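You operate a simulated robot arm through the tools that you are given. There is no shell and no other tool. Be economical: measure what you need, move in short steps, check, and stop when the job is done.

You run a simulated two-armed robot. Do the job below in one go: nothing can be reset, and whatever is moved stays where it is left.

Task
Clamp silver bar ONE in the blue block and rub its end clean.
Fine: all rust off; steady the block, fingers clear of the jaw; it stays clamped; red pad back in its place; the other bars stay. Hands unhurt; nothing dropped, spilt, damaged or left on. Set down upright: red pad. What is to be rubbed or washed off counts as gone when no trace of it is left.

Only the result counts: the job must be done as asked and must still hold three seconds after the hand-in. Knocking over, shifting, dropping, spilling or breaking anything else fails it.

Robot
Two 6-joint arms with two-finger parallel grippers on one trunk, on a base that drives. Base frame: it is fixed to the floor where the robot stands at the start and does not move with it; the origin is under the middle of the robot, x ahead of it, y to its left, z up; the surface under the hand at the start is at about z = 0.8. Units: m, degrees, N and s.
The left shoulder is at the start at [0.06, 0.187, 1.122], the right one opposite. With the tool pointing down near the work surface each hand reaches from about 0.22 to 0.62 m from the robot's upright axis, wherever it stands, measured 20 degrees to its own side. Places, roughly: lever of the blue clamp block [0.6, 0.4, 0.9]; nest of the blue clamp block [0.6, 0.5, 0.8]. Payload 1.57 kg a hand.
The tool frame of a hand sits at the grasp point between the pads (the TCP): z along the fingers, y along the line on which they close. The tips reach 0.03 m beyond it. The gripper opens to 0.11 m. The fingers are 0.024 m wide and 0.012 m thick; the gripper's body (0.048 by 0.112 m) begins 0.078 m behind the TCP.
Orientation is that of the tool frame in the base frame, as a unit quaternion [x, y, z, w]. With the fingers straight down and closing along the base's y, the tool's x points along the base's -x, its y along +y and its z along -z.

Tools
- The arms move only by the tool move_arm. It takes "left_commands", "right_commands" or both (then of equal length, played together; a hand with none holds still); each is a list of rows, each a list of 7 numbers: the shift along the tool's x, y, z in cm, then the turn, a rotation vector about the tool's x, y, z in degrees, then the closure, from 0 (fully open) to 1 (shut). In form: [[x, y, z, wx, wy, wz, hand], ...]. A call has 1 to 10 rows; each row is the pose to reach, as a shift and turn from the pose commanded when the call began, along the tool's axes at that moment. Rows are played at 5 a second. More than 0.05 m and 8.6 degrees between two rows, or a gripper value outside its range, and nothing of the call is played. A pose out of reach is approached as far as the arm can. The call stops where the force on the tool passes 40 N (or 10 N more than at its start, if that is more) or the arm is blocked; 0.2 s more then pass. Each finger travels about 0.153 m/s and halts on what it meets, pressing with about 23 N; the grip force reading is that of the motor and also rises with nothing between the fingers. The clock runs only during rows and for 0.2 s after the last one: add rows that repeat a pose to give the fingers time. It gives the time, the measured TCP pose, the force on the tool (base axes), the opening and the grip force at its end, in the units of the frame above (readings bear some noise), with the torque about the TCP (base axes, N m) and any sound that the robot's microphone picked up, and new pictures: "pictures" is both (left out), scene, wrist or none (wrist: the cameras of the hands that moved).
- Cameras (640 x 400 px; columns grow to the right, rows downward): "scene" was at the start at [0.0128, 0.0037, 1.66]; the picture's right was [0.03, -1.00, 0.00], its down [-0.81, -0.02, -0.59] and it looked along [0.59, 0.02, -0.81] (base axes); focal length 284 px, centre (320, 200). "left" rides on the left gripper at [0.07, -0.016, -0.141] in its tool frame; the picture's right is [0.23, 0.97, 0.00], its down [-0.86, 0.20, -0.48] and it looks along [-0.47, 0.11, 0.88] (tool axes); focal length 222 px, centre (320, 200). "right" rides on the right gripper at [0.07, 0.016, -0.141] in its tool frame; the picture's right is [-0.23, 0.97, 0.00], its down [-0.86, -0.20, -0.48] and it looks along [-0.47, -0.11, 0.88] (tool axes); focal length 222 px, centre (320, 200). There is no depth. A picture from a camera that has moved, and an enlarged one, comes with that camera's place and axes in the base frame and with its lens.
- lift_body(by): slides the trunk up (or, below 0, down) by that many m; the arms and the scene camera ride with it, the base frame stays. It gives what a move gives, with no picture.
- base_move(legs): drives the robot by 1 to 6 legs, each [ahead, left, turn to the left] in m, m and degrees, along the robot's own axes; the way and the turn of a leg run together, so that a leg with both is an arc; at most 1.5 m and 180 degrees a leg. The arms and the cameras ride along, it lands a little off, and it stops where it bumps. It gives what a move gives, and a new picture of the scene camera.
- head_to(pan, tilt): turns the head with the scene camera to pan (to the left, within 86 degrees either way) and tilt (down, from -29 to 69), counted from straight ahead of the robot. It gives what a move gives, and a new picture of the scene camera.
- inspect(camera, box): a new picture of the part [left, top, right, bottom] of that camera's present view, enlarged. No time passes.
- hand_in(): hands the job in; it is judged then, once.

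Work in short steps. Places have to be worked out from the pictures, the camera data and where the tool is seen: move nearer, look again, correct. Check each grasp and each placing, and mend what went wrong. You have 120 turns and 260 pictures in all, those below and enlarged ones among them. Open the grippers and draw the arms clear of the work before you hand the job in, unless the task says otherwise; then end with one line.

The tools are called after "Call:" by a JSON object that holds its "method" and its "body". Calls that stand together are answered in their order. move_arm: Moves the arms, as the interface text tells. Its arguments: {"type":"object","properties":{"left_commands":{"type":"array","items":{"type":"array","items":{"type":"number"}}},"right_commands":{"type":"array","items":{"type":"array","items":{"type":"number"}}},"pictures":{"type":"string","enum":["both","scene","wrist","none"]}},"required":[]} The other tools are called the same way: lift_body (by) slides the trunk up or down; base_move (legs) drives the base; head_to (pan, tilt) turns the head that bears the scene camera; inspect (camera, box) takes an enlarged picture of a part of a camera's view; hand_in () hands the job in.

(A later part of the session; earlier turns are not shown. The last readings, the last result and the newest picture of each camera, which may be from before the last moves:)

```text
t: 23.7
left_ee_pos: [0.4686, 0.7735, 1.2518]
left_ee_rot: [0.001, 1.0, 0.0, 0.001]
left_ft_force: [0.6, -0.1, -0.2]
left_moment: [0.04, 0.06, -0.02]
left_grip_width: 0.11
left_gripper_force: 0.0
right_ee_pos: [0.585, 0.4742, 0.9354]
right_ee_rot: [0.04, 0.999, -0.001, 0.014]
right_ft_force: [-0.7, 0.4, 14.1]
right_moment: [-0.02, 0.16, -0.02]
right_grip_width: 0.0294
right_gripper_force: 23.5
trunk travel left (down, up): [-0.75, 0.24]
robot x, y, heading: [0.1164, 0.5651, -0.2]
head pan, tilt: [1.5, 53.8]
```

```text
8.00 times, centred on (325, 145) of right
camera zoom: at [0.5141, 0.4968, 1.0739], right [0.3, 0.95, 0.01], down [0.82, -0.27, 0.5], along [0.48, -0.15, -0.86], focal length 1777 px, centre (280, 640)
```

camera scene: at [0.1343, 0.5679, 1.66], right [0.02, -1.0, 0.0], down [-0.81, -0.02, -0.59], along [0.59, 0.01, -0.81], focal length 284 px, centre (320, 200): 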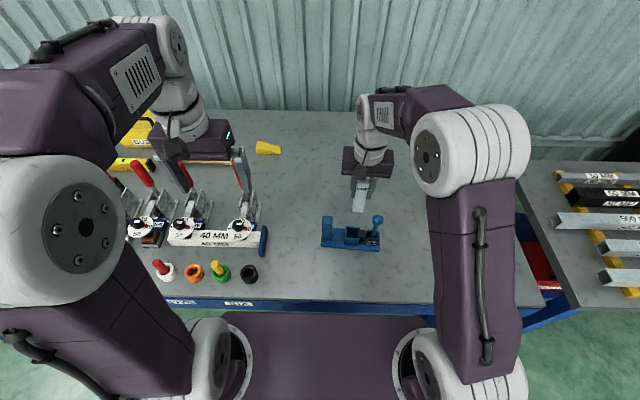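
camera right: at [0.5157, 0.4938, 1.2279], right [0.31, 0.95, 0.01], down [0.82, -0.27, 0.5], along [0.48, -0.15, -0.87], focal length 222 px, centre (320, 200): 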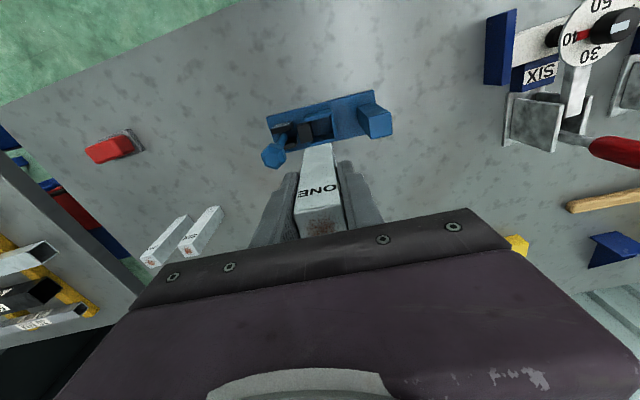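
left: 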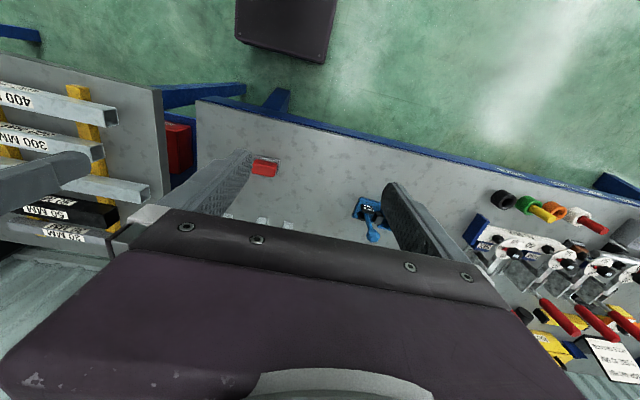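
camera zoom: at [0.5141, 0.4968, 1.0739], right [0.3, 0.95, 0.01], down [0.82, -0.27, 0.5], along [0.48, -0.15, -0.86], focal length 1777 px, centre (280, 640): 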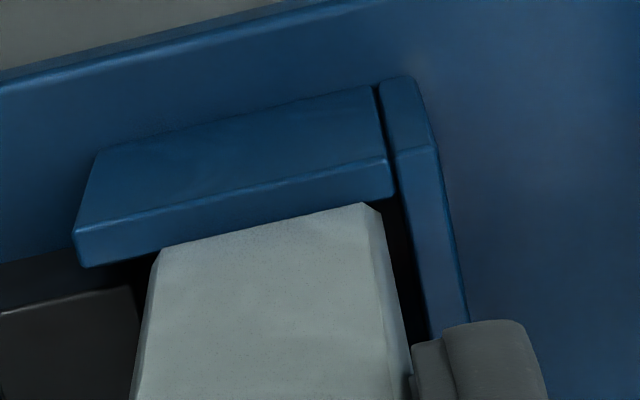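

The bar's foot is resting on the front wall's inner edge, so the rim is lower than I assumed and the nest centre is nearer x≈0.598. I lift slightly, shift outward 4 mm and try again.

Call:
{"method": "move_arm", "body": {"right_commands": [[0, 0, -0.8, 0, 0, 0, 1], [-0.45, -0.05, -0.8, 0, 0, 0, 1], [-0.43, -0.05, -0.2, 0, 0, 0, 1], [-0.41, -0.05, 0.4, 0, 0, 0, 1], [-0.39, -0.05, 1.0, 0, 0, 0, 1]], "pictures": "none"}}

Call:
{"method": "inspect", "body": {"camera": "right", "box": [285, 120, 365, 170]}}

```text
t: 24.9
left_ee_pos: [0.4685, 0.7736, 1.2522]
left_ee_rot: [0.001, 1.0, 0.0, 0.0]
left_ft_force: [0.1, -0.5, -0.2]
left_moment: [-0.06, 0.01, -0.05]
left_grip_width: 0.1101
left_gripper_force: 0.1
right_ee_pos: [0.5902, 0.4739, 0.9228]
right_ee_rot: [0.039, 0.999, -0.001, 0.013]
right_ft_force: [-0.1, 0.3, -0.4]
right_moment: [0.03, 0.0, -0.01]
right_grip_width: 0.0298
right_gripper_force: 23.2
trunk travel left (down, up): [-0.75, 0.24]
robot x, y, heading: [0.1229, 0.5665, -0.0]
head pan, tilt: [1.5, 53.8]
```

```text
8.00 times, centred on (325, 145) of right
camera zoom: at [0.519, 0.4963, 1.0622], right [0.3, 0.95, 0.01], down [0.82, -0.27, 0.5], along [0.48, -0.15, -0.87], focal length 1777 px, centre (280, 640)
```

zoom: 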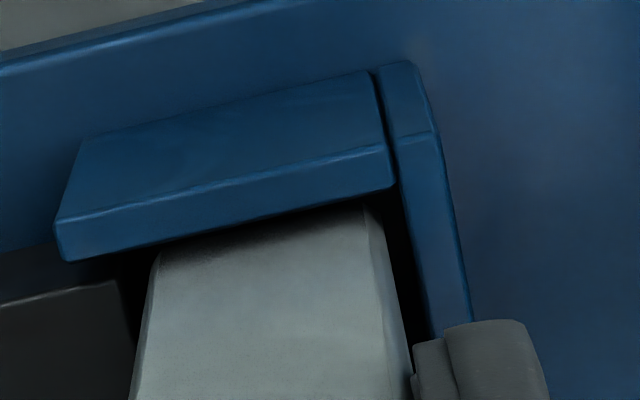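

The bar is inside with no contact force. I lower it to the nest floor.

Call:
{"method": "move_arm", "body": {"right_commands": [[0.02, 0, 0.6, 0, 0, 0, 1], [0.03, 0, 1.2, 0, 0, 0, 1], [0.05, 0, 1.7, 0, 0, 0, 1], [0.06, 0, 2.1, 0, 0, 0, 1], [0.06, 0, 2.3, 0, 0, 0, 1]], "pictures": "none"}}

Call:
{"method": "inspect", "body": {"camera": "scene", "box": [314, 186, 394, 256]}}

```text
t: 26.1
left_ee_pos: [0.4705, 0.7719, 1.2514]
left_ee_rot: [0.001, 1.0, 0.0, 0.0]
left_ft_force: [0.6, 0.4, 0.0]
left_moment: [0.0, -0.04, 0.03]
left_grip_width: 0.1101
left_gripper_force: 0.1
right_ee_pos: [0.5901, 0.4721, 0.9011]
right_ee_rot: [0.04, 0.999, 0.0, 0.013]
right_ft_force: [-0.1, 0.5, -0.6]
right_moment: [0.02, 0.02, -0.02]
right_grip_width: 0.03
right_gripper_force: 22.8
trunk travel left (down, up): [-0.75, 0.24]
robot x, y, heading: [0.1176, 0.5621, -0.2]
head pan, tilt: [1.5, 53.8]
```

```text
5.71 times, centred on (354, 221) of scene
camera zoom: at [0.1341, 0.5683, 1.66], right [0.02, -1.0, 0.0], down [-0.81, -0.02, -0.59], along [0.59, 0.01, -0.81], focal length 1625 px, centre (126, 80)
```

zoom: 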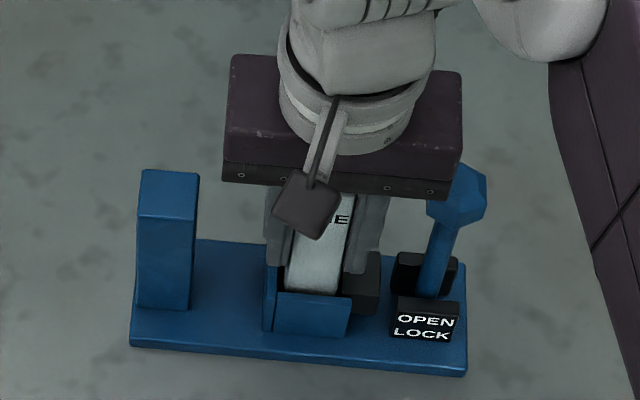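

Still no contact. I lower slowly until the floor is felt.

Call:
{"method": "move_arm", "body": {"right_commands": [[0, 0, 0.2, 0, 0, 0, 1], [0, 0, 0.4, 0, 0, 0, 1], [0, 0, 0.6, 0, 0, 0, 1], [0, 0, 0.7, 0, 0, 0, 1]], "pictures": "none"}}

```text
t: 27.1
left_ee_pos: [0.4687, 0.7727, 1.2525]
left_ee_rot: [0.0, 1.0, 0.001, 0.001]
left_ft_force: [0.6, -0.4, 0.3]
left_moment: [0.0, -0.03, 0.03]
left_grip_width: 0.1099
left_gripper_force: 0.0
right_ee_pos: [0.5905, 0.4727, 0.8943]
right_ee_rot: [0.04, 0.999, -0.001, 0.015]
right_ft_force: [-0.4, -1.7, 7.6]
right_moment: [-0.19, -0.16, 0.0]
right_grip_width: 0.0298
right_gripper_force: 22.9
trunk travel left (down, up): [-0.75, 0.24]
robot x, y, heading: [0.1197, 0.5633, 0.0]
head pan, tilt: [1.5, 53.8]
```

About 7.6 N of contact. I verify it is the floor and not the fingers touching the jaw.

Call:
{"method": "inspect", "body": {"camera": "scene", "box": [340, 202, 388, 238]}}

Call:
{"method": "inspect", "body": {"camera": "right", "box": [220, 80, 420, 205]}}

```text
11.11 times, centred on (364, 220) of scene
camera zoom: at [0.1325, 0.568, 1.6601], right [0.02, -1.0, 0.0], down [-0.81, -0.02, -0.59], along [0.59, 0.01, -0.81], focal length 3160 px, centre (-169, -22)
```

zoom: 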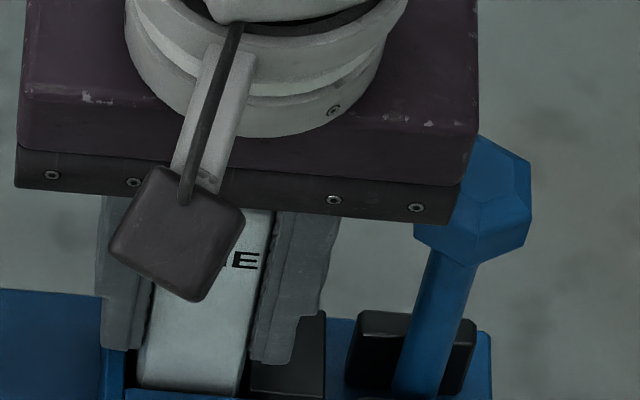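

```text
3.20 times, centred on (320, 142) of right
camera zoom: at [0.5187, 0.4956, 1.0339], right [0.3, 0.95, 0.01], down [0.82, -0.27, 0.5], along [0.48, -0.15, -0.86], focal length 711 px, centre (320, 384)
```

zoom: 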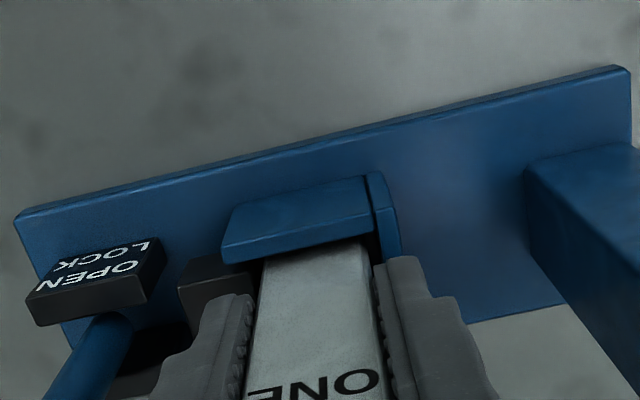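

The contact point fits the bar's far bottom corner. I press a touch more so it seats.

Call:
{"method": "move_arm", "body": {"right_commands": [[0, 0, 0.15, 0, 0.5, 0, 1], [0, 0, 0.3, 0, 1, 0, 1]], "pictures": "none"}}

```text
t: 27.7
left_ee_pos: [0.4695, 0.7727, 1.2511]
left_ee_rot: [0.001, 1.0, -0.001, 0.002]
left_ft_force: [0.1, 0.3, 0.8]
left_moment: [0.02, -0.03, 0.0]
left_grip_width: 0.11
left_gripper_force: 0.0
right_ee_pos: [0.5891, 0.4729, 0.8932]
right_ee_rot: [0.04, 0.999, 0.0, 0.005]
right_ft_force: [0.4, -1.8, 12.4]
right_moment: [-0.15, -0.24, -0.14]
right_grip_width: 0.0296
right_gripper_force: 22.8
trunk travel left (down, up): [-0.75, 0.24]
robot x, y, heading: [0.1239, 0.5659, 0.1]
head pan, tilt: [1.5, 53.8]
```

Seated with about 12 N. I open slightly and withdraw straight up.

Call:
{"method": "move_arm", "body": {"right_commands": [[0, 0, 0, 0, 0, 0, 0.7], [0, 0, 0, 0, 0, 0, 0.5], [0, 0, 0, 0, 0, 0, 0.5], [0, 0, -3, 0, 0, 0, 0.5], [0, 0, -7, 0, 0, 0, 0.5], [0, 0, -11, 0, 0, 0, 0.5], [0, 0, -15, 0, 0, 0, 0.5], [4, -3, -15, 0, 0, 0, 0.5]]}}

Call:
{"method": "inspect", "body": {"camera": "scene", "box": [314, 186, 394, 256]}}

```text
t: 29.5
left_ee_pos: [0.4681, 0.7722, 1.252]
left_ee_rot: [0.001, 1.0, 0.001, 0.001]
left_ft_force: [-0.1, -0.6, 0.6]
left_moment: [0.0, -0.03, -0.04]
left_grip_width: 0.1101
left_gripper_force: 0.1
right_ee_pos: [0.5439, 0.4439, 1.0436]
right_ee_rot: [0.04, 0.999, 0.001, 0.005]
right_ft_force: [-0.6, -0.7, -0.1]
right_moment: [0.01, -0.03, 0.03]
right_grip_width: 0.0549
right_gripper_force: 0.0
trunk travel left (down, up): [-0.75, 0.24]
robot x, y, heading: [0.1202, 0.5615, 0.0]
head pan, tilt: [1.5, 53.8]
camera scene: at [0.1311, 0.5666, 1.66], right [0.02, -1.0, 0.0], down [-0.81, -0.02, -0.59], along [0.59, 0.02, -0.81], focal length 284 px, centre (320, 200)
camera right: at [0.4759, 0.4664, 1.1828], right [0.3, 0.95, 0.0], down [0.83, -0.27, 0.49], along [0.47, -0.15, -0.87], focal length 222 px, centre (320, 200)
```

scene: 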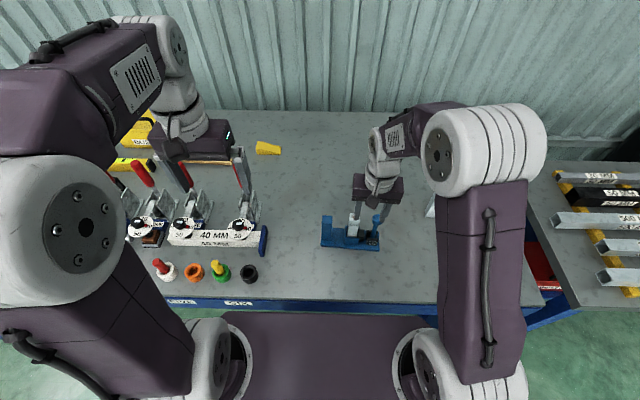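
right: 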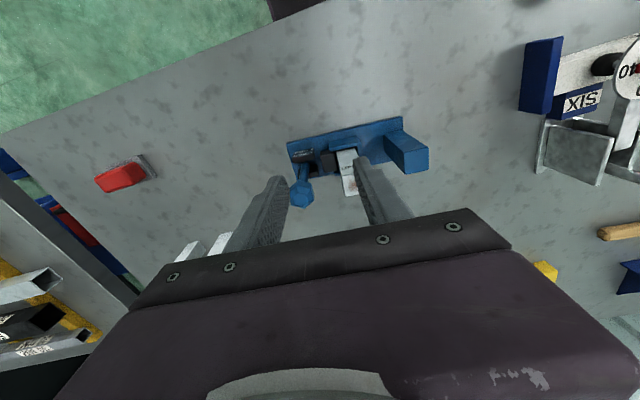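

```text
5.71 times, centred on (354, 221) of scene
camera zoom: at [0.1311, 0.5666, 1.66], right [0.02, -1.0, 0.0], down [-0.81, -0.02, -0.59], along [0.59, 0.02, -0.81], focal length 1625 px, centre (126, 80)
```

zoom: 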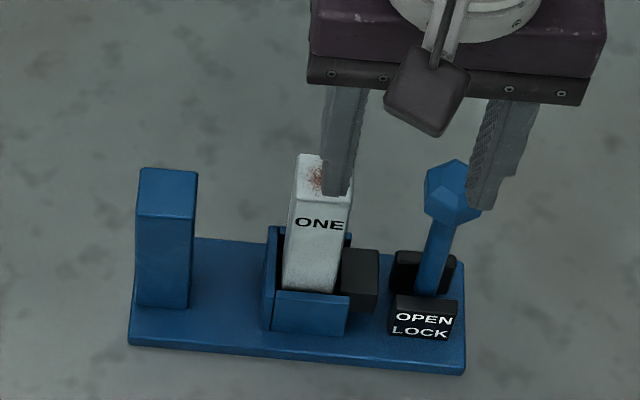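

Bar ONE stands in the nest. Next I park the right hand aside and turn the left hand to close along x, so it can hold the post (centre about (0.601, 0.562), top about 0.91).

Call:
{"method": "move_arm", "body": {"left_commands": [[0, 0, 0, 0, 0, 8.4, 0], [0, 0, 0, 0, 0, 16.8, 0], [0, 0, 0, 0, 0, 25.2, 0], [0, 0, 0, 0, 0, 33.6, 0], [0, 0, 0, 0, 0, 42, 0], [0, 0, 0, 0, 0, 50.4, 0], [0, 0, 0, 0, 0, 58.8, 0], [0, 0, 0, 0, 0, 67.2, 0], [0, 0, 0, 0, 0, 75.6, 0], [0, 0, 0, 0, 0, 84, 0]], "right_commands": [[0, 0, -2, 0, 0, 0, 0.5], [0, 0, -4, 0, 0, 0, 0.5], [2, -3, -4, 0, 0, 0, 0.5], [4, -6, -4, 0, 0, 0, 0.5], [6, -9, -4, 0, 0, 0, 0.5], [8, -13, -4, 0, 0, 0, 0.5], [8, -13, -4, 0, 0, 0, 0.5], [8, -13, -4, 0, 0, 0, 0.5], [8, -13, -4, 0, 0, 0, 0.5], [8, -13, -4, 0, 0, 0, 0.5]], "pictures": "scene"}}

```text
t: 31.7
left_ee_pos: [0.4693, 0.7734, 1.2517]
left_ee_rot: [0.671, 0.742, 0.0, -0.001]
left_ft_force: [0.1, -0.4, 0.8]
left_moment: [-0.01, -0.02, 0.0]
left_grip_width: 0.11
left_gripper_force: 0.0
right_ee_pos: [0.4552, 0.3224, 1.0791]
right_ee_rot: [0.041, 0.999, 0.0, 0.004]
right_ft_force: [0.0, -0.2, 0.1]
right_moment: [-0.01, 0.02, 0.0]
right_grip_width: 0.0551
right_gripper_force: 0.0
trunk travel left (down, up): [-0.75, 0.24]
robot x, y, heading: [0.1179, 0.5632, -0.1]
head pan, tilt: [1.5, 53.8]
camera scene: at [0.134, 0.5686, 1.66], right [0.02, -1.0, 0.0], down [-0.81, -0.02, -0.59], along [0.59, 0.01, -0.81], focal length 284 px, centre (320, 200)
```

scene: 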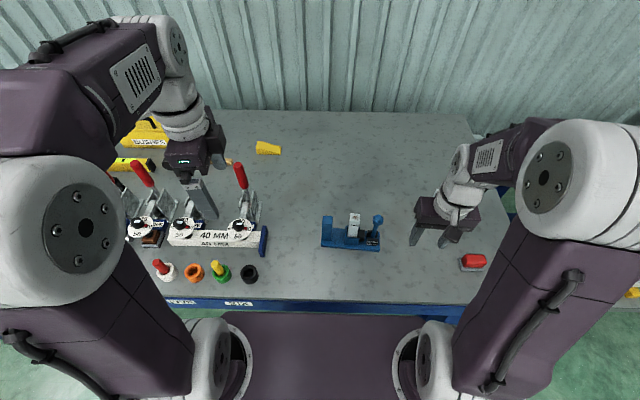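

The left hand turned well. Now I tilt it 30° and bring it to a pre-grasp spot up-left of the post.

Call:
{"method": "move_arm", "body": {"left_commands": [[-2.2, 1.5, 3.5, 0.34, -3.74, 1.28, 0], [-4.4, 3, 7, 0.69, -7.48, 2.57, 0], [-6.5, 4.4, 10.5, 1.03, -11.2, 3.85, 0], [-8.7, 5.9, 14, 1.38, -14.95, 5.13, 0], [-10.9, 7.4, 17.5, 1.72, -18.7, 6.4, 0], [-13, 8.9, 21, 2.06, -22.4, 7.7, 0], [-15.2, 10.4, 24.5, 2.4, -26.2, 9, 0], [-17.4, 11.85, 28, 2.75, -29.9, 10.26, 0]]}}

Call:
{"method": "inspect", "body": {"camera": "scene", "box": [290, 166, 402, 256]}}

```text
t: 33.5
left_ee_pos: [0.609, 0.6137, 0.9726]
left_ee_rot: [0.71, 0.655, -0.19, 0.176]
left_ft_force: [-0.5, 0.7, 0.1]
left_moment: [0.03, 0.06, 0.01]
left_grip_width: 0.1098
left_gripper_force: 0.1
right_ee_pos: [0.456, 0.3222, 1.0792]
right_ee_rot: [0.04, 0.999, 0.0, 0.004]
right_ft_force: [0.0, 0.4, -0.3]
right_moment: [-0.03, 0.01, -0.03]
right_grip_width: 0.055
right_gripper_force: 0.0
trunk travel left (down, up): [-0.75, 0.24]
robot x, y, heading: [0.1196, 0.5629, 0.0]
head pan, tilt: [1.5, 53.8]
camera scene: at [0.1358, 0.5682, 1.66], right [0.02, -1.0, 0.0], down [-0.81, -0.02, -0.59], along [0.59, 0.01, -0.81], focal length 284 px, centre (320, 200)
camera left: at [0.602, 0.7451, 1.0599], right [0.99, 0.12, -0.11], down [0.16, -0.52, 0.84], along [0.04, -0.85, -0.53], focal length 222 px, centre (320, 200)
```

scene: 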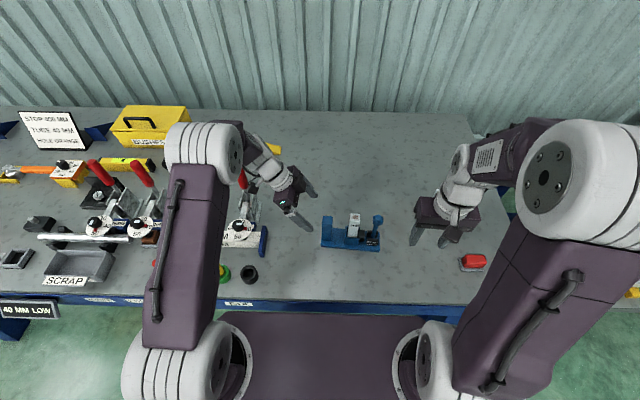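
left: 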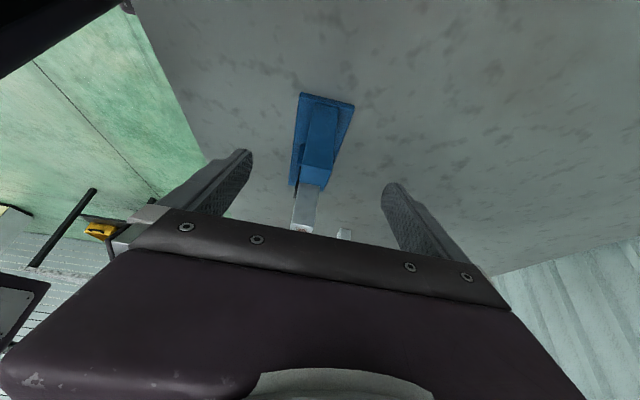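

```text
4.44 times, centred on (346, 211) of scene
camera zoom: at [0.1358, 0.5682, 1.66], right [0.02, -1.0, 0.0], down [-0.81, -0.02, -0.59], along [0.59, 0.01, -0.81], focal length 1264 px, centre (204, 151)
```

zoom: 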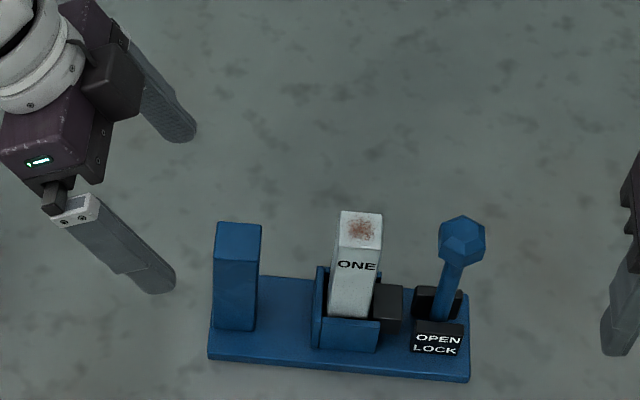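

The approach line looks right. I advance 8 cm along the tool with fingers open, then check centring.

Call:
{"method": "move_arm", "body": {"left_commands": [[0, 0, 4, 0, 0, 0, 0], [0, 0, 8, 0, 0, 0, 0], [0, 0, 9, 0, 0, 0, 0.2]], "pictures": "none"}}

Call:
{"method": "inspect", "body": {"camera": "scene", "box": [290, 166, 402, 256]}}

Call:
{"method": "inspect", "body": {"camera": "left", "box": [160, 50, 480, 250]}}

```text
t: 34.3
left_ee_pos: [0.6023, 0.5673, 0.8939]
left_ee_rot: [0.71, 0.655, -0.19, 0.177]
left_ft_force: [0.1, 0.3, 0.6]
left_moment: [-0.02, -0.01, 0.01]
left_grip_width: 0.088
left_gripper_force: 0.2
right_ee_pos: [0.4542, 0.3226, 1.0803]
right_ee_rot: [0.04, 0.999, 0.0, 0.006]
right_ft_force: [0.0, -0.1, -1.0]
right_moment: [0.0, 0.04, -0.02]
right_grip_width: 0.055
right_gripper_force: 0.1
trunk travel left (down, up): [-0.75, 0.24]
robot x, y, heading: [0.1231, 0.5646, -0.3]
head pan, tilt: [1.5, 53.8]
```

```text
4.44 times, centred on (346, 211) of scene
camera zoom: at [0.1329, 0.5686, 1.66], right [0.02, -1.0, 0.0], down [-0.81, -0.02, -0.59], along [0.59, 0.01, -0.81], focal length 1264 px, centre (204, 151)
```

zoom: 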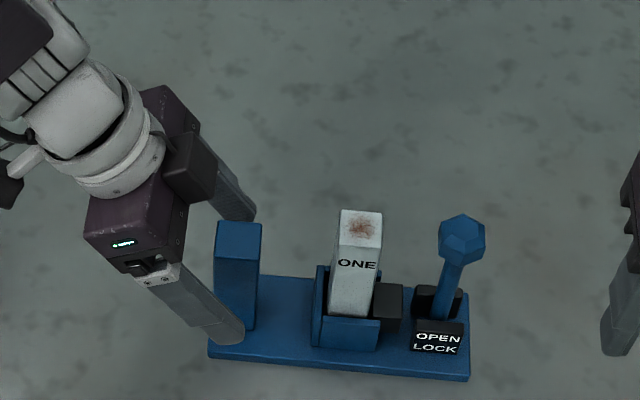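

```text
2.00 times, centred on (320, 150) of left
camera zoom: at [0.595, 0.7001, 0.9822], right [0.99, 0.12, -0.11], down [0.16, -0.52, 0.84], along [0.04, -0.85, -0.53], focal length 444 px, centre (320, 300)
```

zoom: 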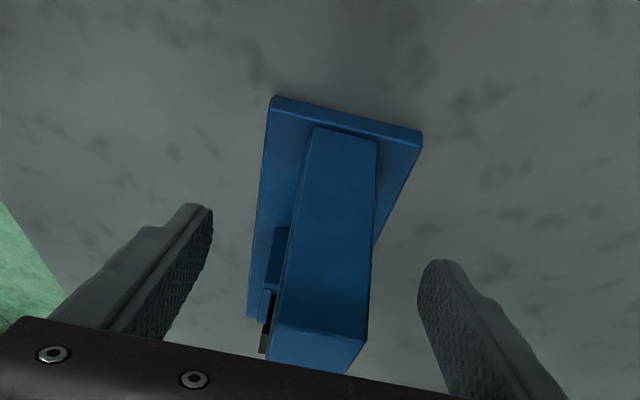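

The post is centred between the fingers to within about 1–2 mm. I advance slightly and close gently.

Call:
{"method": "move_arm", "body": {"left_commands": [[0, -0.1, 0.6, 0, 0, 0, 0.4], [0, -0.1, 0.6, 0, 0, 0, 0.55], [0, -0.1, 0.6, 0, 0, 0, 0.65], [0, -0.1, 0.6, 0, 0, 0, 0.75], [0, -0.1, 0.6, 0, 0, 0, 0.85], [0, -0.1, 0.6, 0, 0, 0, 1], [0, -0.1, 0.6, 0, 0, 0, 1]], "pictures": "none"}}

Call:
{"method": "inspect", "body": {"camera": "scene", "box": [290, 166, 402, 256]}}

```text
t: 35.9
left_ee_pos: [0.6018, 0.5641, 0.8874]
left_ee_rot: [0.71, 0.655, -0.191, 0.175]
left_ft_force: [1.1, 0.9, 0.6]
left_moment: [0.02, -0.27, 0.28]
left_grip_width: 0.0319
left_gripper_force: 22.9
right_ee_pos: [0.4555, 0.3235, 1.0787]
right_ee_rot: [0.04, 0.999, 0.0, 0.005]
right_ft_force: [0.0, 0.4, 0.1]
right_moment: [0.02, 0.01, 0.03]
right_grip_width: 0.0552
right_gripper_force: 0.0
trunk travel left (down, up): [-0.75, 0.24]
robot x, y, heading: [0.1218, 0.567, -0.1]
head pan, tilt: [1.5, 53.8]
```

```text
4.44 times, centred on (346, 211) of scene
camera zoom: at [0.134, 0.5684, 1.66], right [0.02, -1.0, 0.0], down [-0.81, -0.02, -0.59], along [0.59, 0.01, -0.81], focal length 1264 px, centre (204, 151)
```

zoom: 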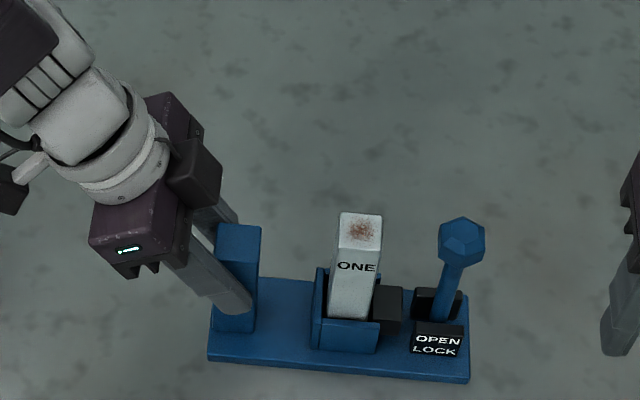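

The block is held by its post with both sides touching. I bring the closed right hand above the gap between the bar and the lever knob (knob about (0.591, 0.404, 0.935)).

Call:
{"method": "move_arm", "body": {"right_commands": [[-3.2, 3.1, 0, 0, 0, 0, 1], [-6.4, 6.2, 0, 0, 0, 0, 1], [-9.6, 9.3, 0, 0, 0, 0, 1], [-12.6, 12.4, 0, 0, 0, 0, 1], [-12.6, 12.4, 3, 0, 0, 0, 1], [-12.6, 12.4, 5, 0, 0, 0, 1]]}}

Call:
{"method": "inspect", "body": {"camera": "scene", "box": [310, 176, 406, 256]}}

Call:
{"method": "inspect", "body": {"camera": "right", "box": [200, 80, 420, 220]}}

```text
t: 37.3
left_ee_pos: [0.6011, 0.5635, 0.8879]
left_ee_rot: [0.71, 0.655, -0.19, 0.176]
left_ft_force: [-2.2, 0.6, 0.6]
left_moment: [-0.24, 0.1, -0.23]
left_grip_width: 0.032
left_gripper_force: 23.0
right_ee_pos: [0.5917, 0.439, 1.0313]
right_ee_rot: [0.039, 0.999, -0.001, 0.005]
right_ft_force: [-0.5, 0.0, 0.2]
right_moment: [-0.01, -0.05, 0.02]
right_grip_width: 0.0
right_gripper_force: 21.3
trunk travel left (down, up): [-0.75, 0.24]
robot x, y, heading: [0.1213, 0.565, 0.1]
head pan, tilt: [1.5, 53.8]
camera scene: at [0.1336, 0.5684, 1.66], right [0.02, -1.0, 0.0], down [-0.81, -0.02, -0.59], along [0.59, 0.01, -0.81], focal length 284 px, centre (320, 200)
camera right: at [0.5239, 0.4605, 1.1709], right [0.31, 0.95, 0.0], down [0.83, -0.27, 0.49], along [0.46, -0.15, -0.87], focal length 222 px, centre (320, 200)
```

scene: 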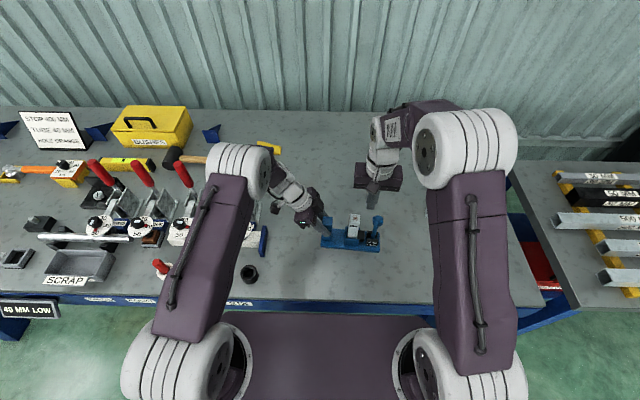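
right: 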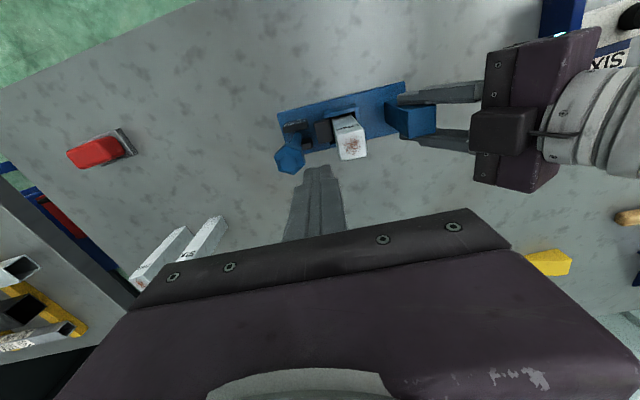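

```text
5.00 times, centred on (358, 216) of scene
camera zoom: at [0.1336, 0.5684, 1.66], right [0.02, -1.0, 0.0], down [-0.81, -0.02, -0.59], along [0.59, 0.01, -0.81], focal length 1422 px, centre (130, 120)
```

zoom: 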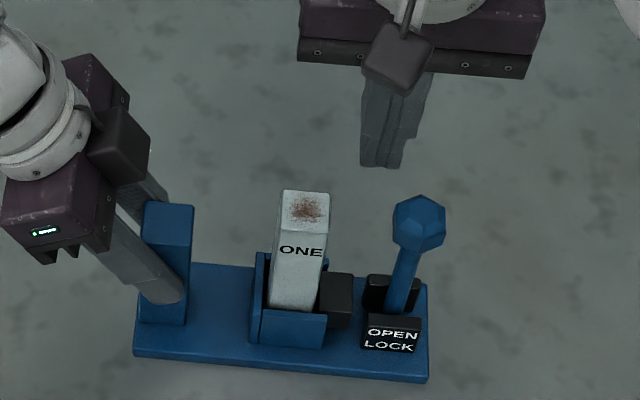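

```text
2.86 times, centred on (310, 150) of right
camera zoom: at [0.5239, 0.4605, 1.1709], right [0.31, 0.95, 0.0], down [0.83, -0.27, 0.49], along [0.46, -0.15, -0.87], focal length 635 px, centre (349, 343)
```

zoom: 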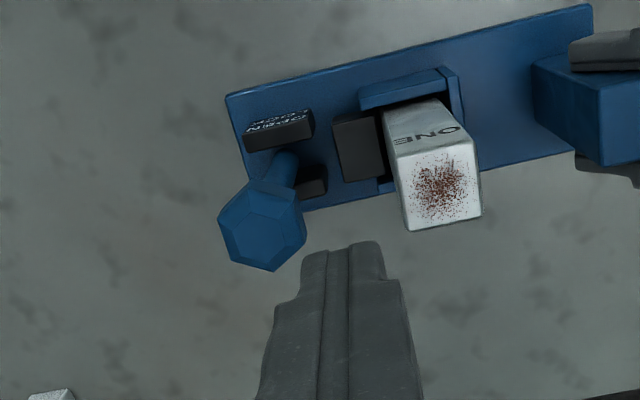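

Knob and bar positions are confirmed, and the closed fingers have room between them. I descend beside the knob.

Call:
{"method": "move_arm", "body": {"right_commands": [[0, -0.1, 4, 0, 0, 0, 1], [0, -0.1, 7, 0, 0, 0, 1], [0, -0.1, 8.6, 0, 0, 0, 1]], "pictures": "none"}}

Call:
{"method": "inspect", "body": {"camera": "scene", "box": [310, 176, 406, 256]}}

```text
t: 38.1
left_ee_pos: [0.6016, 0.5639, 0.8876]
left_ee_rot: [0.711, 0.654, -0.191, 0.175]
left_ft_force: [-1.5, 1.2, -0.3]
left_moment: [-0.11, 0.2, -0.32]
left_grip_width: 0.0319
left_gripper_force: 22.9
right_ee_pos: [0.5935, 0.4361, 0.9452]
right_ee_rot: [0.041, 0.999, -0.001, 0.005]
right_ft_force: [0.5, 0.9, 0.1]
right_moment: [0.01, 0.01, -0.03]
right_grip_width: 0.0001
right_gripper_force: 21.2
trunk travel left (down, up): [-0.75, 0.24]
robot x, y, heading: [0.1188, 0.5629, -0.2]
head pan, tilt: [1.5, 53.8]
```

```text
5.00 times, centred on (358, 216) of scene
camera zoom: at [0.1337, 0.5685, 1.66], right [0.02, -1.0, 0.0], down [-0.81, -0.02, -0.59], along [0.59, 0.01, -0.81], focal length 1422 px, centre (130, 120)
```

zoom: 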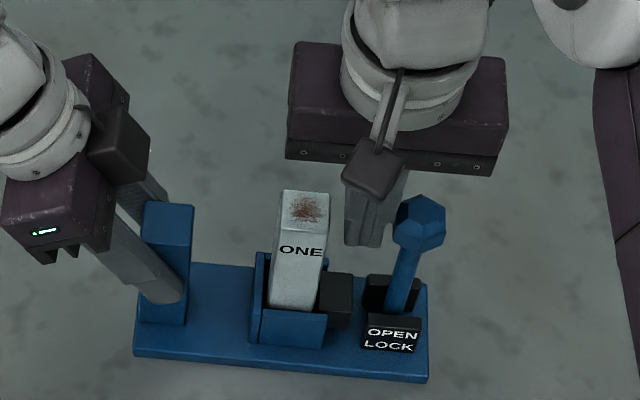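

Touching nothing yet. I push the knob rightward 3.5 cm to test the swing direction.

Call:
{"method": "move_arm", "body": {"right_commands": [[0, -0.8, 0, 0, 0, 0, 1], [0, -1.6, 0, 0, 0, 0, 1], [0, -2.4, 0, 0, 0, 0, 1], [0, -3.2, 0.2, 0, 0, 0, 1], [0, -4, 0.4, 0, 0, 0, 1]], "pictures": "none"}}

Call:
{"method": "inspect", "body": {"camera": "scene", "box": [310, 176, 406, 256]}}

```text
t: 39.3
left_ee_pos: [0.6012, 0.5638, 0.889]
left_ee_rot: [0.71, 0.655, -0.191, 0.176]
left_ft_force: [-1.1, -2.6, 1.2]
left_moment: [0.22, -0.03, 0.03]
left_grip_width: 0.032
left_gripper_force: 23.0
right_ee_pos: [0.5892, 0.3955, 0.9414]
right_ee_rot: [0.04, 0.999, 0.0, 0.004]
right_ft_force: [0.4, 3.0, 1.0]
right_moment: [0.03, 0.0, -0.02]
right_grip_width: 0.0
right_gripper_force: 21.8
trunk travel left (down, up): [-0.75, 0.24]
robot x, y, heading: [0.1176, 0.5656, 0.0]
head pan, tilt: [1.5, 53.8]
```

```text
5.00 times, centred on (358, 216) of scene
camera zoom: at [0.1338, 0.5684, 1.6599], right [0.02, -1.0, 0.0], down [-0.81, -0.02, -0.59], along [0.59, 0.01, -0.81], focal length 1422 px, centre (130, 120)
```

zoom: 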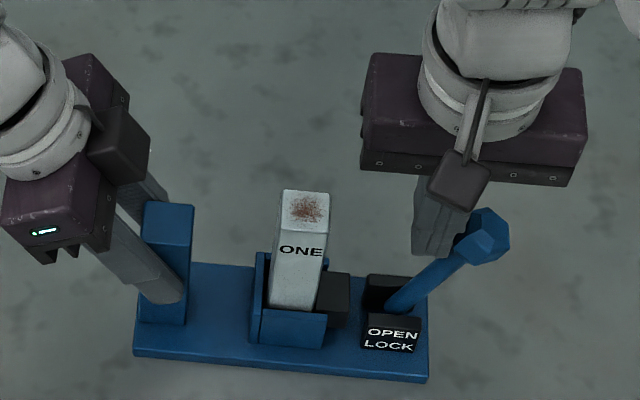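

The lever swings right with little force (about 3 N). I follow its arc to the right and down.

Call:
{"method": "move_arm", "body": {"right_commands": [[0, -1.3, 0.1, 0, 0, 0, 1], [0, -2.6, 0.2, 0, 0, 0, 1], [0, -3.9, 0.5, 0, 0, 0, 1], [0, -5, 1.1, 0, 0, 0, 1], [0, -6.2, 1.7, 0, 0, 0, 1], [0, -7.2, 2.4, 0, 0, 0, 1]], "pictures": "none"}}

Call:
{"method": "inspect", "body": {"camera": "scene", "box": [310, 176, 406, 256]}}

```text
t: 40.7
left_ee_pos: [0.6018, 0.5651, 0.8879]
left_ee_rot: [0.71, 0.655, -0.19, 0.176]
left_ft_force: [-0.4, -14.9, -1.1]
left_moment: [0.03, -0.13, 0.11]
left_grip_width: 0.032
left_gripper_force: 22.9
right_ee_pos: [0.5838, 0.3229, 0.9176]
right_ee_rot: [0.04, 0.999, 0.0, 0.004]
right_ft_force: [0.3, 14.9, -2.4]
right_moment: [0.44, -0.05, 0.0]
right_grip_width: 0.0
right_gripper_force: 21.5
trunk travel left (down, up): [-0.75, 0.24]
robot x, y, heading: [0.1212, 0.566, -0.1]
head pan, tilt: [1.5, 53.8]
```

```text
5.00 times, centred on (358, 216) of scene
camera zoom: at [0.1345, 0.5678, 1.66], right [0.02, -1.0, 0.0], down [-0.81, -0.02, -0.59], along [0.59, 0.01, -0.81], focal length 1422 px, centre (130, 120)
```

zoom: 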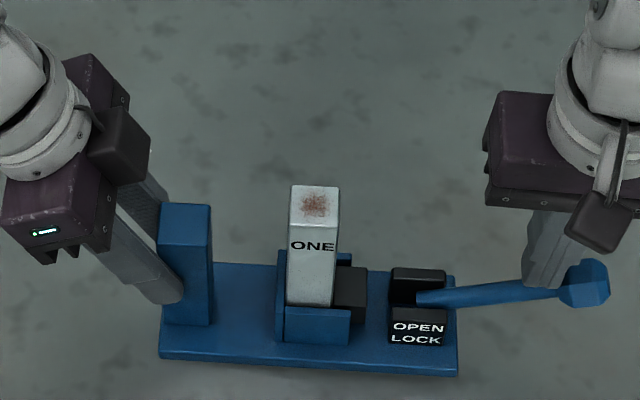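

The block slipped about 1.5 cm to the right in my grip because I was pushing sideways, so I should press downward instead. The lever is at about 60°. I back off, lift over the knob and come to above it.

Call:
{"method": "move_arm", "body": {"right_commands": [[0, 0.8, 0, 0, 0, 0, 1], [0, 0.8, -2, 0, 0, 0, 1], [0, 0.8, -3.5, 0, 0, 0, 1], [0, -1.5, -3.5, 0, 0, 0, 1], [0, -3.2, -3.5, 0, 0, 0, 1], [0, -3.2, -2, 0, 0, 0, 1]]}}

Call:
{"method": "inspect", "body": {"camera": "scene", "box": [310, 176, 406, 256]}}

Call:
{"method": "inspect", "body": {"camera": "right", "box": [240, 80, 440, 205]}}

```text
t: 42.1
left_ee_pos: [0.6005, 0.5648, 0.8876]
left_ee_rot: [0.71, 0.655, -0.191, 0.175]
left_ft_force: [-0.8, 0.0, -3.6]
left_moment: [0.58, -0.17, -0.01]
left_grip_width: 0.0319
left_gripper_force: 22.7
right_ee_pos: [0.5797, 0.2919, 0.9371]
right_ee_rot: [0.039, 0.999, 0.0, 0.003]
right_ft_force: [0.6, -0.1, 0.4]
right_moment: [-0.02, -0.02, 0.0]
right_grip_width: 0.0
right_gripper_force: 21.4
trunk travel left (down, up): [-0.75, 0.24]
robot x, y, heading: [0.1213, 0.5639, -0.3]
head pan, tilt: [1.5, 53.8]
camera scene: at [0.1346, 0.5681, 1.66], right [0.02, -1.0, 0.0], down [-0.81, -0.02, -0.59], along [0.59, 0.01, -0.81], focal length 284 px, centre (320, 200)
camera right: at [0.5113, 0.314, 1.0768], right [0.3, 0.95, 0.0], down [0.83, -0.27, 0.49], along [0.46, -0.15, -0.87], focal length 222 px, centre (320, 200)
```

scene: 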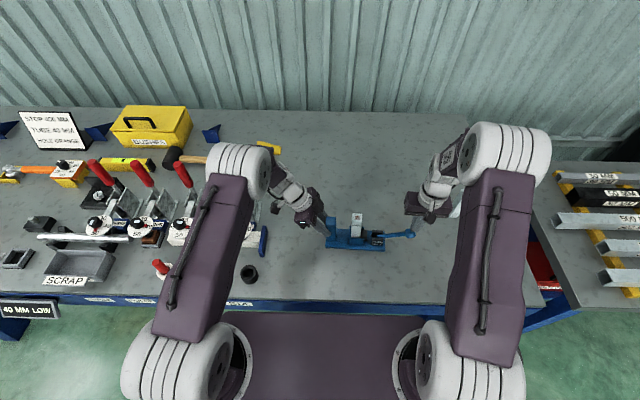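
right: 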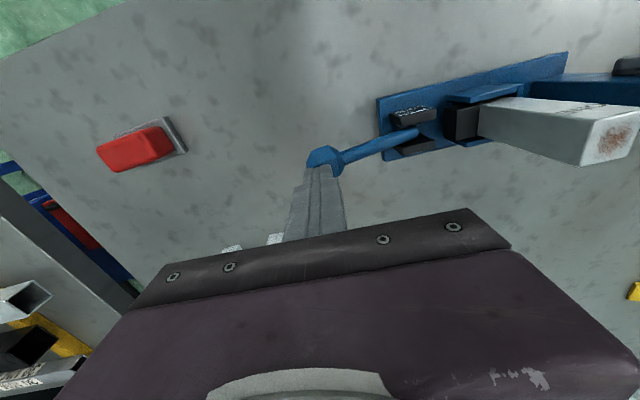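

```text
5.00 times, centred on (358, 216) of scene
camera zoom: at [0.1346, 0.5681, 1.66], right [0.02, -1.0, 0.0], down [-0.81, -0.02, -0.59], along [0.59, 0.01, -0.81], focal length 1422 px, centre (130, 120)
```

zoom: 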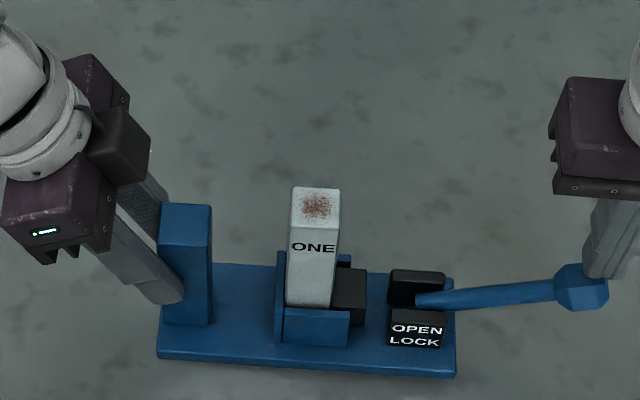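

```text
3.20 times, centred on (340, 142) of right
camera zoom: at [0.5113, 0.314, 1.0768], right [0.3, 0.95, 0.0], down [0.83, -0.27, 0.49], along [0.46, -0.15, -0.87], focal length 711 px, centre (256, 384)
```

zoom: 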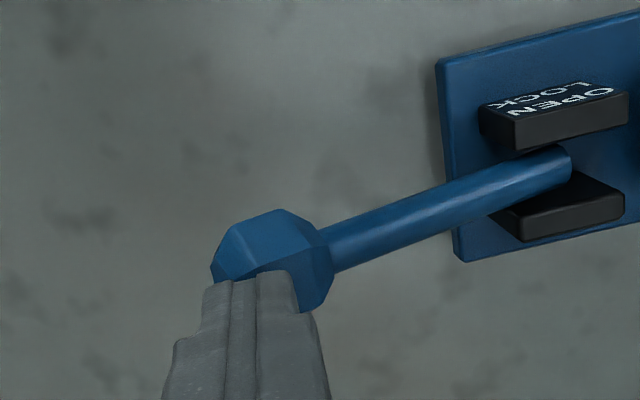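

The knob is at about (0.573, 0.297, 0.89). I press it down along its arc from above.

Call:
{"method": "move_arm", "body": {"right_commands": [[0.6, 0.4, 0, 0, 0, 0, 1], [0.6, 0.2, 1.2, 0, 0, 0, 1], [0.6, -0.2, 2.2, 0, 0, 0, 1], [0.6, -0.6, 3.2, 0, 0, 0, 1], [0.6, -1.0, 4.2, 0, 0, 0, 1]], "pictures": "none"}}

Call:
{"method": "inspect", "body": {"camera": "scene", "box": [310, 176, 422, 256]}}

```text
t: 43.1
left_ee_pos: [0.5987, 0.563, 0.8928]
left_ee_rot: [0.709, 0.654, -0.191, 0.18]
left_ft_force: [-1.0, 0.9, 10.7]
left_moment: [-0.4, 0.63, 0.17]
left_grip_width: 0.0316
left_gripper_force: 23.6
right_ee_pos: [0.576, 0.2858, 0.9126]
right_ee_rot: [0.04, 0.999, -0.002, 0.013]
right_ft_force: [-8.9, 0.7, 28.2]
right_moment: [0.1, 0.18, 0.02]
right_grip_width: 0.0001
right_gripper_force: 21.3
trunk travel left (down, up): [-0.75, 0.24]
robot x, y, heading: [0.1197, 0.568, -0.3]
head pan, tilt: [1.5, 53.8]
stopped in row 5 (right hand): the force on the tool passed its limit at 48 N (the readings are from after the stop); the commanded pose is now the measured one
```

```text
5.00 times, centred on (366, 216) of scene
camera zoom: at [0.126, 0.5716, 1.6605], right [0.02, -1.0, 0.0], down [-0.8, -0.02, -0.59], along [0.59, 0.01, -0.8], focal length 1422 px, centre (90, 120)
```

zoom: 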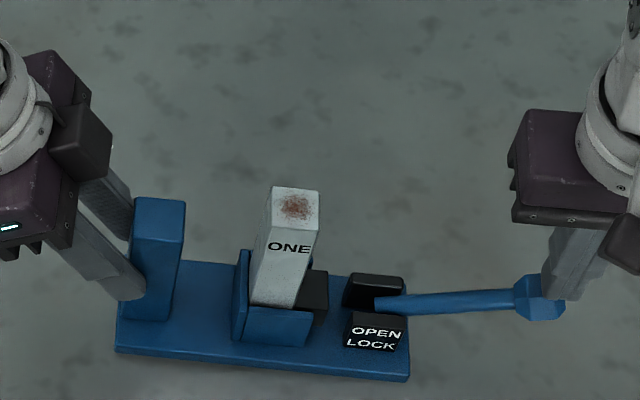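

That reached 48 N, and the block seems to have been tipping, so the lever is probably at its stop. I lift the right hand off and look.

Call:
{"method": "move_arm", "body": {"right_commands": [[0, 0, -2, 0, 0, 0, 1], [0, 0, -5, 0, 0, 0, 1], [0, 0, -9, 0, 0, 0, 1], [0, 0, -12, 0, 0, 0, 1], [0, 0, -12, 0, 0, 0, 1]]}}

Call:
{"method": "inspect", "body": {"camera": "scene", "box": [314, 186, 418, 256]}}

Call:
{"method": "inspect", "body": {"camera": "left", "box": [160, 50, 480, 250]}}

Call:
{"method": "inspect", "body": {"camera": "right", "box": [240, 60, 560, 260]}}

```text
t: 44.3
left_ee_pos: [0.6034, 0.5629, 0.8884]
left_ee_rot: [0.71, 0.655, -0.191, 0.176]
left_ft_force: [0.6, -0.9, -6.2]
left_moment: [0.66, -0.05, -0.02]
left_grip_width: 0.0319
left_gripper_force: 22.5
right_ee_pos: [0.5768, 0.285, 1.026]
right_ee_rot: [0.04, 0.999, -0.002, 0.01]
right_ft_force: [-0.1, 0.5, -0.7]
right_moment: [0.0, 0.03, 0.03]
right_grip_width: 0.0002
right_gripper_force: 21.2
trunk travel left (down, up): [-0.75, 0.24]
robot x, y, heading: [0.1204, 0.5649, -0.3]
head pan, tilt: [1.5, 53.8]
camera scene: at [0.1348, 0.5678, 1.6599], right [0.02, -1.0, 0.0], down [-0.81, -0.02, -0.59], along [0.59, 0.01, -0.81], focal length 284 px, centre (320, 200)
camera right: at [0.5071, 0.308, 1.165], right [0.31, 0.95, 0.0], down [0.83, -0.27, 0.5], along [0.47, -0.15, -0.87], focal length 222 px, centre (320, 200)
```

scene: 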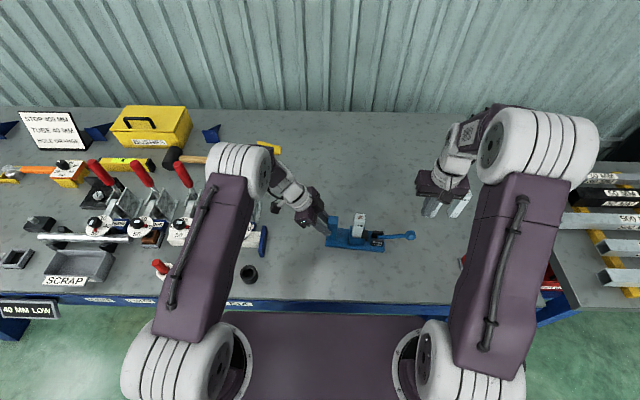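
right: 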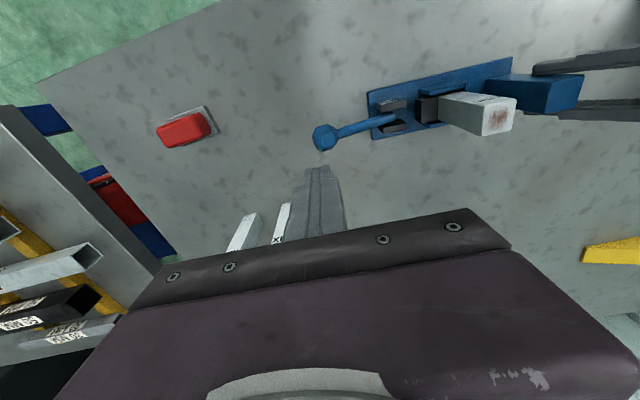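

```text
5.71 times, centred on (366, 221) of scene
camera zoom: at [0.1348, 0.5678, 1.6599], right [0.02, -1.0, 0.0], down [-0.81, -0.02, -0.59], along [0.59, 0.01, -0.81], focal length 1625 px, centre (57, 80)
```

zoom: 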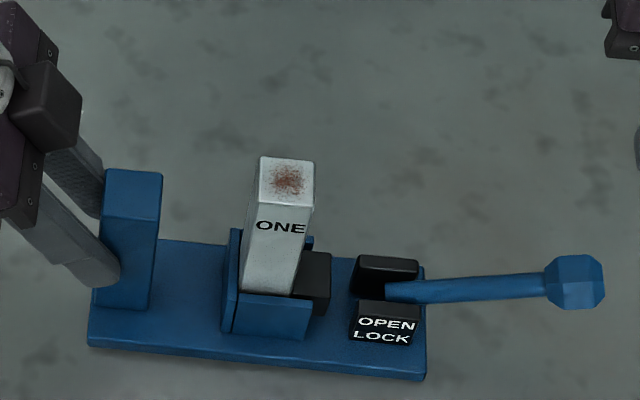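

```text
2.00 times, centred on (320, 150) of left
camera zoom: at [0.596, 0.6958, 0.9771], right [0.99, 0.12, -0.11], down [0.16, -0.51, 0.84], along [0.04, -0.85, -0.53], focal length 444 px, centre (320, 300)
```

zoom: 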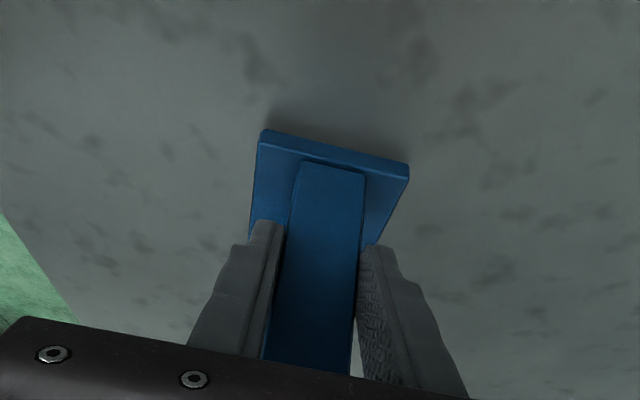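

```text
2.00 times, centred on (400, 160) of right
camera zoom: at [0.5071, 0.308, 1.165], right [0.31, 0.95, 0.0], down [0.83, -0.27, 0.5], along [0.47, -0.15, -0.87], focal length 444 px, centre (160, 280)
```

zoom: 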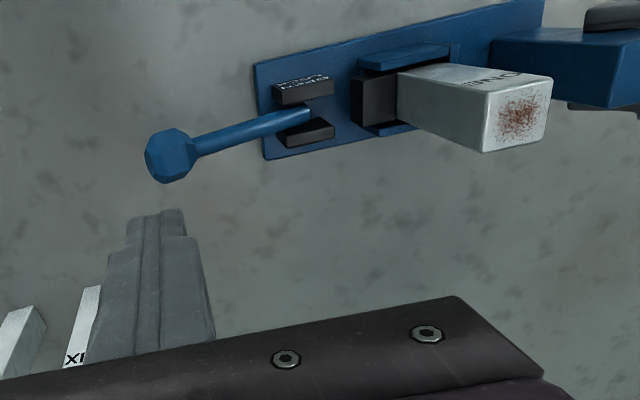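

The lever is down at LOCK, but the left end of the block seems slightly raised in my grip (Fz about -6 N). I lower the left hand gently in small steps and watch the force.

Call:
{"method": "move_arm", "body": {"left_commands": [[0.1, 0, 0.17, 0, -0.5, 0, 1], [0.2, 0, 0.35, 0, -1, 0, 1], [0.3, 0, 0.52, 0, -1.5, 0, 1], [0.4, 0, 0.7, 0, -2, 0, 1]], "pictures": "none"}}

Call:
{"method": "inspect", "body": {"camera": "scene", "box": [314, 186, 418, 256]}}

Call:
{"method": "inspect", "body": {"camera": "left", "box": [220, 80, 420, 205]}}

```text
t: 45.3
left_ee_pos: [0.6019, 0.564, 0.8834]
left_ee_rot: [0.706, 0.652, -0.202, 0.191]
left_ft_force: [1.4, 1.1, 14.5]
left_moment: [-0.18, 0.55, -0.02]
left_grip_width: 0.032
left_gripper_force: 23.0
right_ee_pos: [0.5761, 0.2852, 1.0268]
right_ee_rot: [0.041, 0.999, -0.002, 0.011]
right_ft_force: [0.3, -0.5, 0.4]
right_moment: [0.02, 0.0, 0.01]
right_grip_width: 0.0
right_gripper_force: 21.4
trunk travel left (down, up): [-0.75, 0.24]
robot x, y, heading: [0.116, 0.5628, -0.0]
head pan, tilt: [1.5, 53.8]
```

```text
5.71 times, centred on (366, 221) of scene
camera zoom: at [0.132, 0.5685, 1.6604], right [0.02, -1.0, 0.0], down [-0.81, -0.02, -0.59], along [0.59, 0.01, -0.81], focal length 1625 px, centre (57, 80)
```

zoom: 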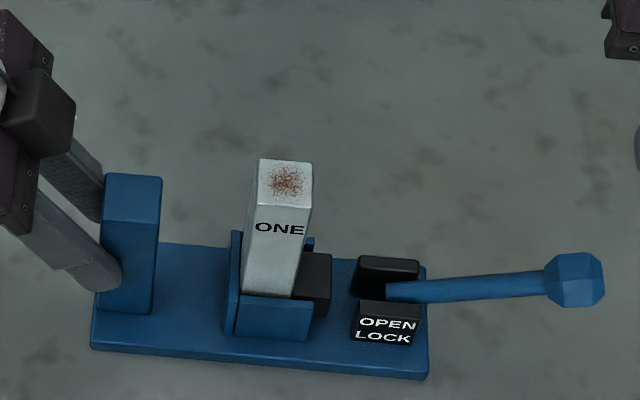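

```text
3.20 times, centred on (320, 142) of left
camera zoom: at [0.5956, 0.699, 0.966], right [0.99, 0.12, -0.12], down [0.16, -0.48, 0.86], along [0.04, -0.87, -0.49], focal length 711 px, centre (320, 384)
```

zoom: 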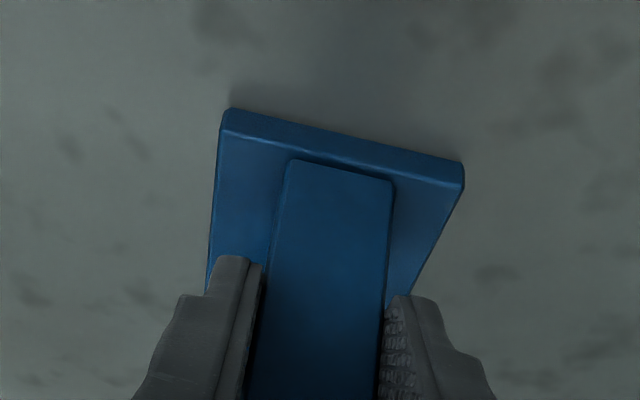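

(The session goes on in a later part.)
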